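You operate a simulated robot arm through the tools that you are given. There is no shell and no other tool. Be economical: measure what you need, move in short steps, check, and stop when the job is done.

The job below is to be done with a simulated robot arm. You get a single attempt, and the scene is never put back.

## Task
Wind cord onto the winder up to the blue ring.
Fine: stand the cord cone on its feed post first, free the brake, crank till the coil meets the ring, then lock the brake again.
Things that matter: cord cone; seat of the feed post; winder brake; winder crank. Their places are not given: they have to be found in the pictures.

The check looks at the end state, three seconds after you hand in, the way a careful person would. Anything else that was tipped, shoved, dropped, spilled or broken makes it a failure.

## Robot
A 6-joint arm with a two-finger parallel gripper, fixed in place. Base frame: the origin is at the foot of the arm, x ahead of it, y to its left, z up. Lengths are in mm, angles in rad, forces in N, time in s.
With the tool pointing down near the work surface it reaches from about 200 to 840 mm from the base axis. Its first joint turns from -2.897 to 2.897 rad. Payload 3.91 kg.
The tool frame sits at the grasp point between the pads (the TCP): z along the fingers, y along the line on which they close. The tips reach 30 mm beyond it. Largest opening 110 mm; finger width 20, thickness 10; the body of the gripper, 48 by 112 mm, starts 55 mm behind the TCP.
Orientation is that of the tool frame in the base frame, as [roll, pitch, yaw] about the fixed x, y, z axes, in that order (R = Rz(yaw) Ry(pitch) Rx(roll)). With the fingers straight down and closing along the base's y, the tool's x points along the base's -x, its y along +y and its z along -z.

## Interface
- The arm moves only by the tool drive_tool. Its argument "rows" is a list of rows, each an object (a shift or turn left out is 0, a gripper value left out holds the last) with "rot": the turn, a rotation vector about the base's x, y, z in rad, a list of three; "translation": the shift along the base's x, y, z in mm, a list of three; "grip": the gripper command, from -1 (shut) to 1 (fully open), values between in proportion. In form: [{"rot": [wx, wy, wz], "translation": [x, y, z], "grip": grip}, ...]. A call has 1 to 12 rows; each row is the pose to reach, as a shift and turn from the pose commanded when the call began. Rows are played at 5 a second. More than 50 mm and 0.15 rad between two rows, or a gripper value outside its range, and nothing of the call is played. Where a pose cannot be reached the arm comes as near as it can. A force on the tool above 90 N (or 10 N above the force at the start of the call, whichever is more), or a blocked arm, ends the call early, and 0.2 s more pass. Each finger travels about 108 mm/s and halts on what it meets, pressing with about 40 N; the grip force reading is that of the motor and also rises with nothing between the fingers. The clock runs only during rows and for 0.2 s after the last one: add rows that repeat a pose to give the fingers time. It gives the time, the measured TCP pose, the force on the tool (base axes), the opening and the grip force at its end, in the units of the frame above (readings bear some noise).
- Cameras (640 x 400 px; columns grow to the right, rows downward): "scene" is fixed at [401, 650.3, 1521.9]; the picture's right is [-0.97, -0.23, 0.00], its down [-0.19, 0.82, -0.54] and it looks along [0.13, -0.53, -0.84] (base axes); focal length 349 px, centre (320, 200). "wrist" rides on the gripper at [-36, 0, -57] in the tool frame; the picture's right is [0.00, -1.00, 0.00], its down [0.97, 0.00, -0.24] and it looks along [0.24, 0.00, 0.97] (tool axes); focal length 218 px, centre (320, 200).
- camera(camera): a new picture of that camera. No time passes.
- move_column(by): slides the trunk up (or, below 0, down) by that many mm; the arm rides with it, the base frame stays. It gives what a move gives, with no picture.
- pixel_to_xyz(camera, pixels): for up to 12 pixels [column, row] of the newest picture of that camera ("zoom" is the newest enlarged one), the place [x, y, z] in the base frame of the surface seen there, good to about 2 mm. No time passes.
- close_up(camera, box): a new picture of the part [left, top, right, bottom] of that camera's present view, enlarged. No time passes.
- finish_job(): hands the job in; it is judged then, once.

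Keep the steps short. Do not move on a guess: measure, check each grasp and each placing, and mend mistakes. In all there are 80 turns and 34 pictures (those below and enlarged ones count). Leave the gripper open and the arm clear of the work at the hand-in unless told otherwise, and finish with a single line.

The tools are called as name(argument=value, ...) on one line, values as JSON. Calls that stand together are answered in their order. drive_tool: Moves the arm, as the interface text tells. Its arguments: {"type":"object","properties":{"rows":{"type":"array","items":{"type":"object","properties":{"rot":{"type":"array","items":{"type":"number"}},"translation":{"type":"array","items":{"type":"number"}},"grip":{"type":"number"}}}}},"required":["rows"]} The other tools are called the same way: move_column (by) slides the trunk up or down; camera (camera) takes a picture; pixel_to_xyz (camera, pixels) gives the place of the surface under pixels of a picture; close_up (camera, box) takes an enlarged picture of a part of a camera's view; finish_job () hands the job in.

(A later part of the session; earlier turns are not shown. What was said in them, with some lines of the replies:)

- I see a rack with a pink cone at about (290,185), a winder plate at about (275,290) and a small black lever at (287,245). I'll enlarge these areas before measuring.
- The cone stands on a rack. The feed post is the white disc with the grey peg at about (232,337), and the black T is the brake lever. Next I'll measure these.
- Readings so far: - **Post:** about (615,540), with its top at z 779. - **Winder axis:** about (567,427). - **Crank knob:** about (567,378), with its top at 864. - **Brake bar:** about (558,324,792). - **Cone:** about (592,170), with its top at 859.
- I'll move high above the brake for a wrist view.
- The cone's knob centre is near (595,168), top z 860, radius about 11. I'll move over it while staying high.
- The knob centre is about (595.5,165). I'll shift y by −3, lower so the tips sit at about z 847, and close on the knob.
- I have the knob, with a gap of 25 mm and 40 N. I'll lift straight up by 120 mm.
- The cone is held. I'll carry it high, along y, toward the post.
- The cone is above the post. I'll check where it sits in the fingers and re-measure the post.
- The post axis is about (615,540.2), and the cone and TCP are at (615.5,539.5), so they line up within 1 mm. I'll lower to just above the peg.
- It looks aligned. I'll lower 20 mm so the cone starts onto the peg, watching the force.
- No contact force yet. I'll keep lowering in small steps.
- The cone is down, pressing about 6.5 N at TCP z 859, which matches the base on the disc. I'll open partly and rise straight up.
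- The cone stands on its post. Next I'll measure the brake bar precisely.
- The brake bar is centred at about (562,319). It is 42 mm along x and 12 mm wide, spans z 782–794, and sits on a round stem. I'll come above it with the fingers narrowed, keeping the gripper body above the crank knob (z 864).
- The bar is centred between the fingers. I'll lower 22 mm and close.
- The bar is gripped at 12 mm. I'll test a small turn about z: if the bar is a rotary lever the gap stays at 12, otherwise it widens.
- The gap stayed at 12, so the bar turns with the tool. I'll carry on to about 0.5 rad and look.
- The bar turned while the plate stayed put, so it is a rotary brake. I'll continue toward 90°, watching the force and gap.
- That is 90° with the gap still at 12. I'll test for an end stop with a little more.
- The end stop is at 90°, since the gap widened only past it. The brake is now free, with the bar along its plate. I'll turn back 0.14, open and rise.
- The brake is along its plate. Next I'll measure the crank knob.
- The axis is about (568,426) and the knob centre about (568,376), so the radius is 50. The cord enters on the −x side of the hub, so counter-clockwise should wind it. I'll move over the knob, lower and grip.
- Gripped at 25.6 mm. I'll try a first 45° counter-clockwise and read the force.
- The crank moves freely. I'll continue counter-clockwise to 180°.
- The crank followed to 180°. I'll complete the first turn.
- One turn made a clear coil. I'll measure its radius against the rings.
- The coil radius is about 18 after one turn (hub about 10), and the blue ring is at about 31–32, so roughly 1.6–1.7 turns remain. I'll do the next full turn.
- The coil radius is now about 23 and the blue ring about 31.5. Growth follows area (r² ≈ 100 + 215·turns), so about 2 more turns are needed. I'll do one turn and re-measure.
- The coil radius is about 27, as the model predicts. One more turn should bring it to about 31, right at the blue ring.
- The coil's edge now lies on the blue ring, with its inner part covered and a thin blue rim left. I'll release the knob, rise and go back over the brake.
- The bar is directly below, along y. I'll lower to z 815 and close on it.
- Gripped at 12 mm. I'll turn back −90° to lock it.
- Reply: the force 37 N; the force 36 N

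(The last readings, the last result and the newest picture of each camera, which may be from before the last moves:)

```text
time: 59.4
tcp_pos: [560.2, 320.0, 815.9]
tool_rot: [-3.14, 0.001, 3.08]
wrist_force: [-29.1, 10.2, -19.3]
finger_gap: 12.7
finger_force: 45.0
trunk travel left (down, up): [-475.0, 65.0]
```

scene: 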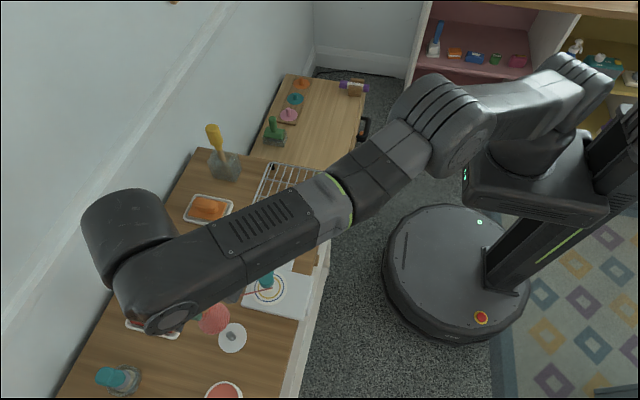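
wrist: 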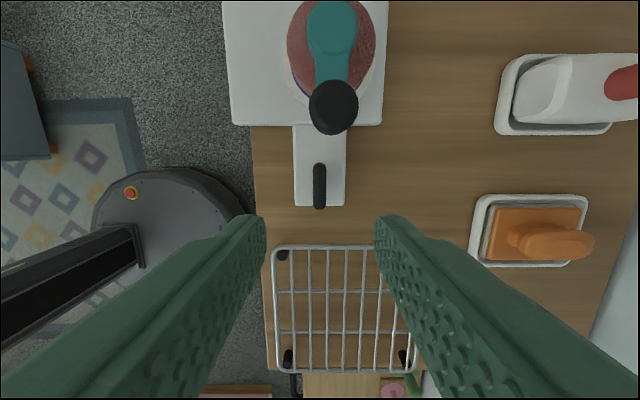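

The end stop is reached, since the gap starts to widen. I'll undo the extra 0.06, open and rise clear.

drive_tool(rows=[{"rot": [0, 0, 0.06]}, {"rot": [0, 0, 0.06], "grip": -0.6}, {"rot": [0, 0, 0.06], "grip": -0.3}, {"rot": [0, 0, 0.06], "grip": -0.3}, {"rot": [0, 0, 0.06], "translation": [0, 0, 40], "grip": -0.3}, {"rot": [0, 0, 0.06], "translation": [0, 0, 80], "grip": 0}, {"rot": [0, 0, 0.06], "translation": [0, -10, 120], "grip": 0.5}, {"rot": [0, 0, 0.06], "translation": [0, -20, 155], "grip": 1}, {"rot": [0, 0, 0.06], "translation": [0, -20, 155], "grip": 1}])

camera(camera="wrist")

```text
time: 61.4
tcp_pos: [562.0, 299.9, 970.2]
tool_rot: [-3.14, 0.0, 3.139]
wrist_force: [-0.7, 0.0, 0.6]
finger_gap: 110.1
finger_force: 0.0
trunk travel left (down, up): [-475.0, 65.0]
```

```text
3 pictures are left
```

wrist: 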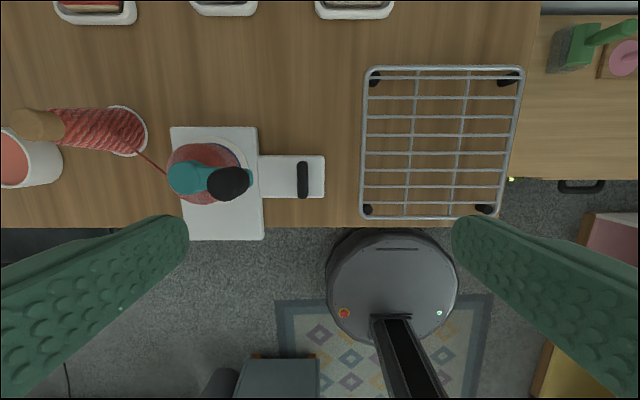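

The bar is across its plate again, so the brake is locked, and the cone is on its post. I'll retreat high toward the start pose and take a final check of the coil.

drive_tool(rows=[{"translation": [-40, 0, 20]}, {"translation": [-80, -5, 40]}, {"translation": [-120, -15, 60]}, {"translation": [-160, -25, 75]}, {"translation": [-200, -35, 80]}, {"translation": [-205, -45, 80]}])

close_up(camera="scene", box=[205, 230, 325, 350])

close_up(camera="scene", box=[245, 262, 300, 310])

```text
time: 62.8
tcp_pos: [356.6, 253.2, 1051.3]
tool_rot: [-3.141, 0.002, 3.14]
wrist_force: [-0.4, -0.3, 0.6]
finger_gap: 110.1
finger_force: 0.1
trunk travel left (down, up): [-475.0, 65.0]
```

```text
3.33 times, centred on (265, 290) of scene
```

zoom: 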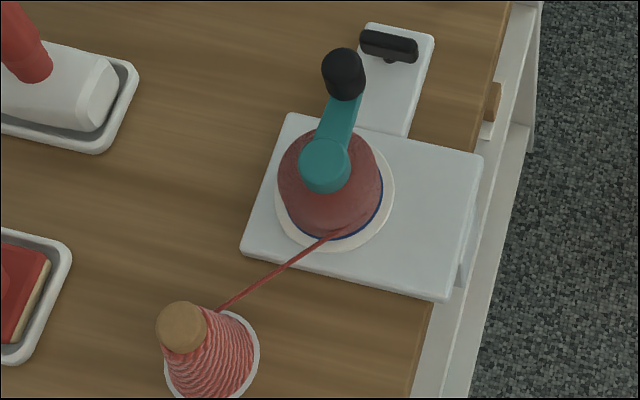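

```text
8.33 times, centred on (272, 286) of scene
```

zoom: 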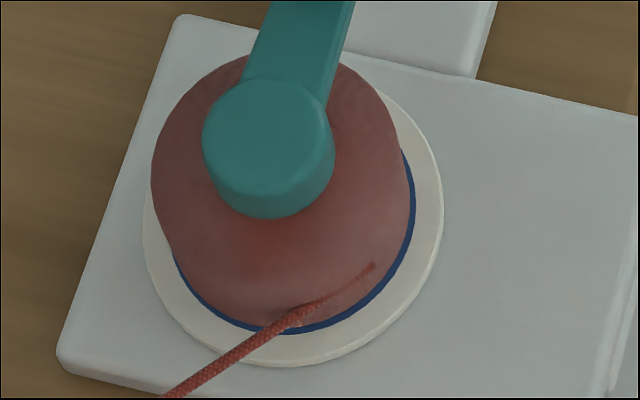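

The coil's rim lies on the blue ring, the brake bar is back across its plate, the cone stands upright on its post, and the arm is clear with the gripper open, so I'm handing in.

finish_job()

```text
The job is handed in.
```

The cord is wound to the blue ring with the cone on its feed post and the brake locked again, and the job is handed in.
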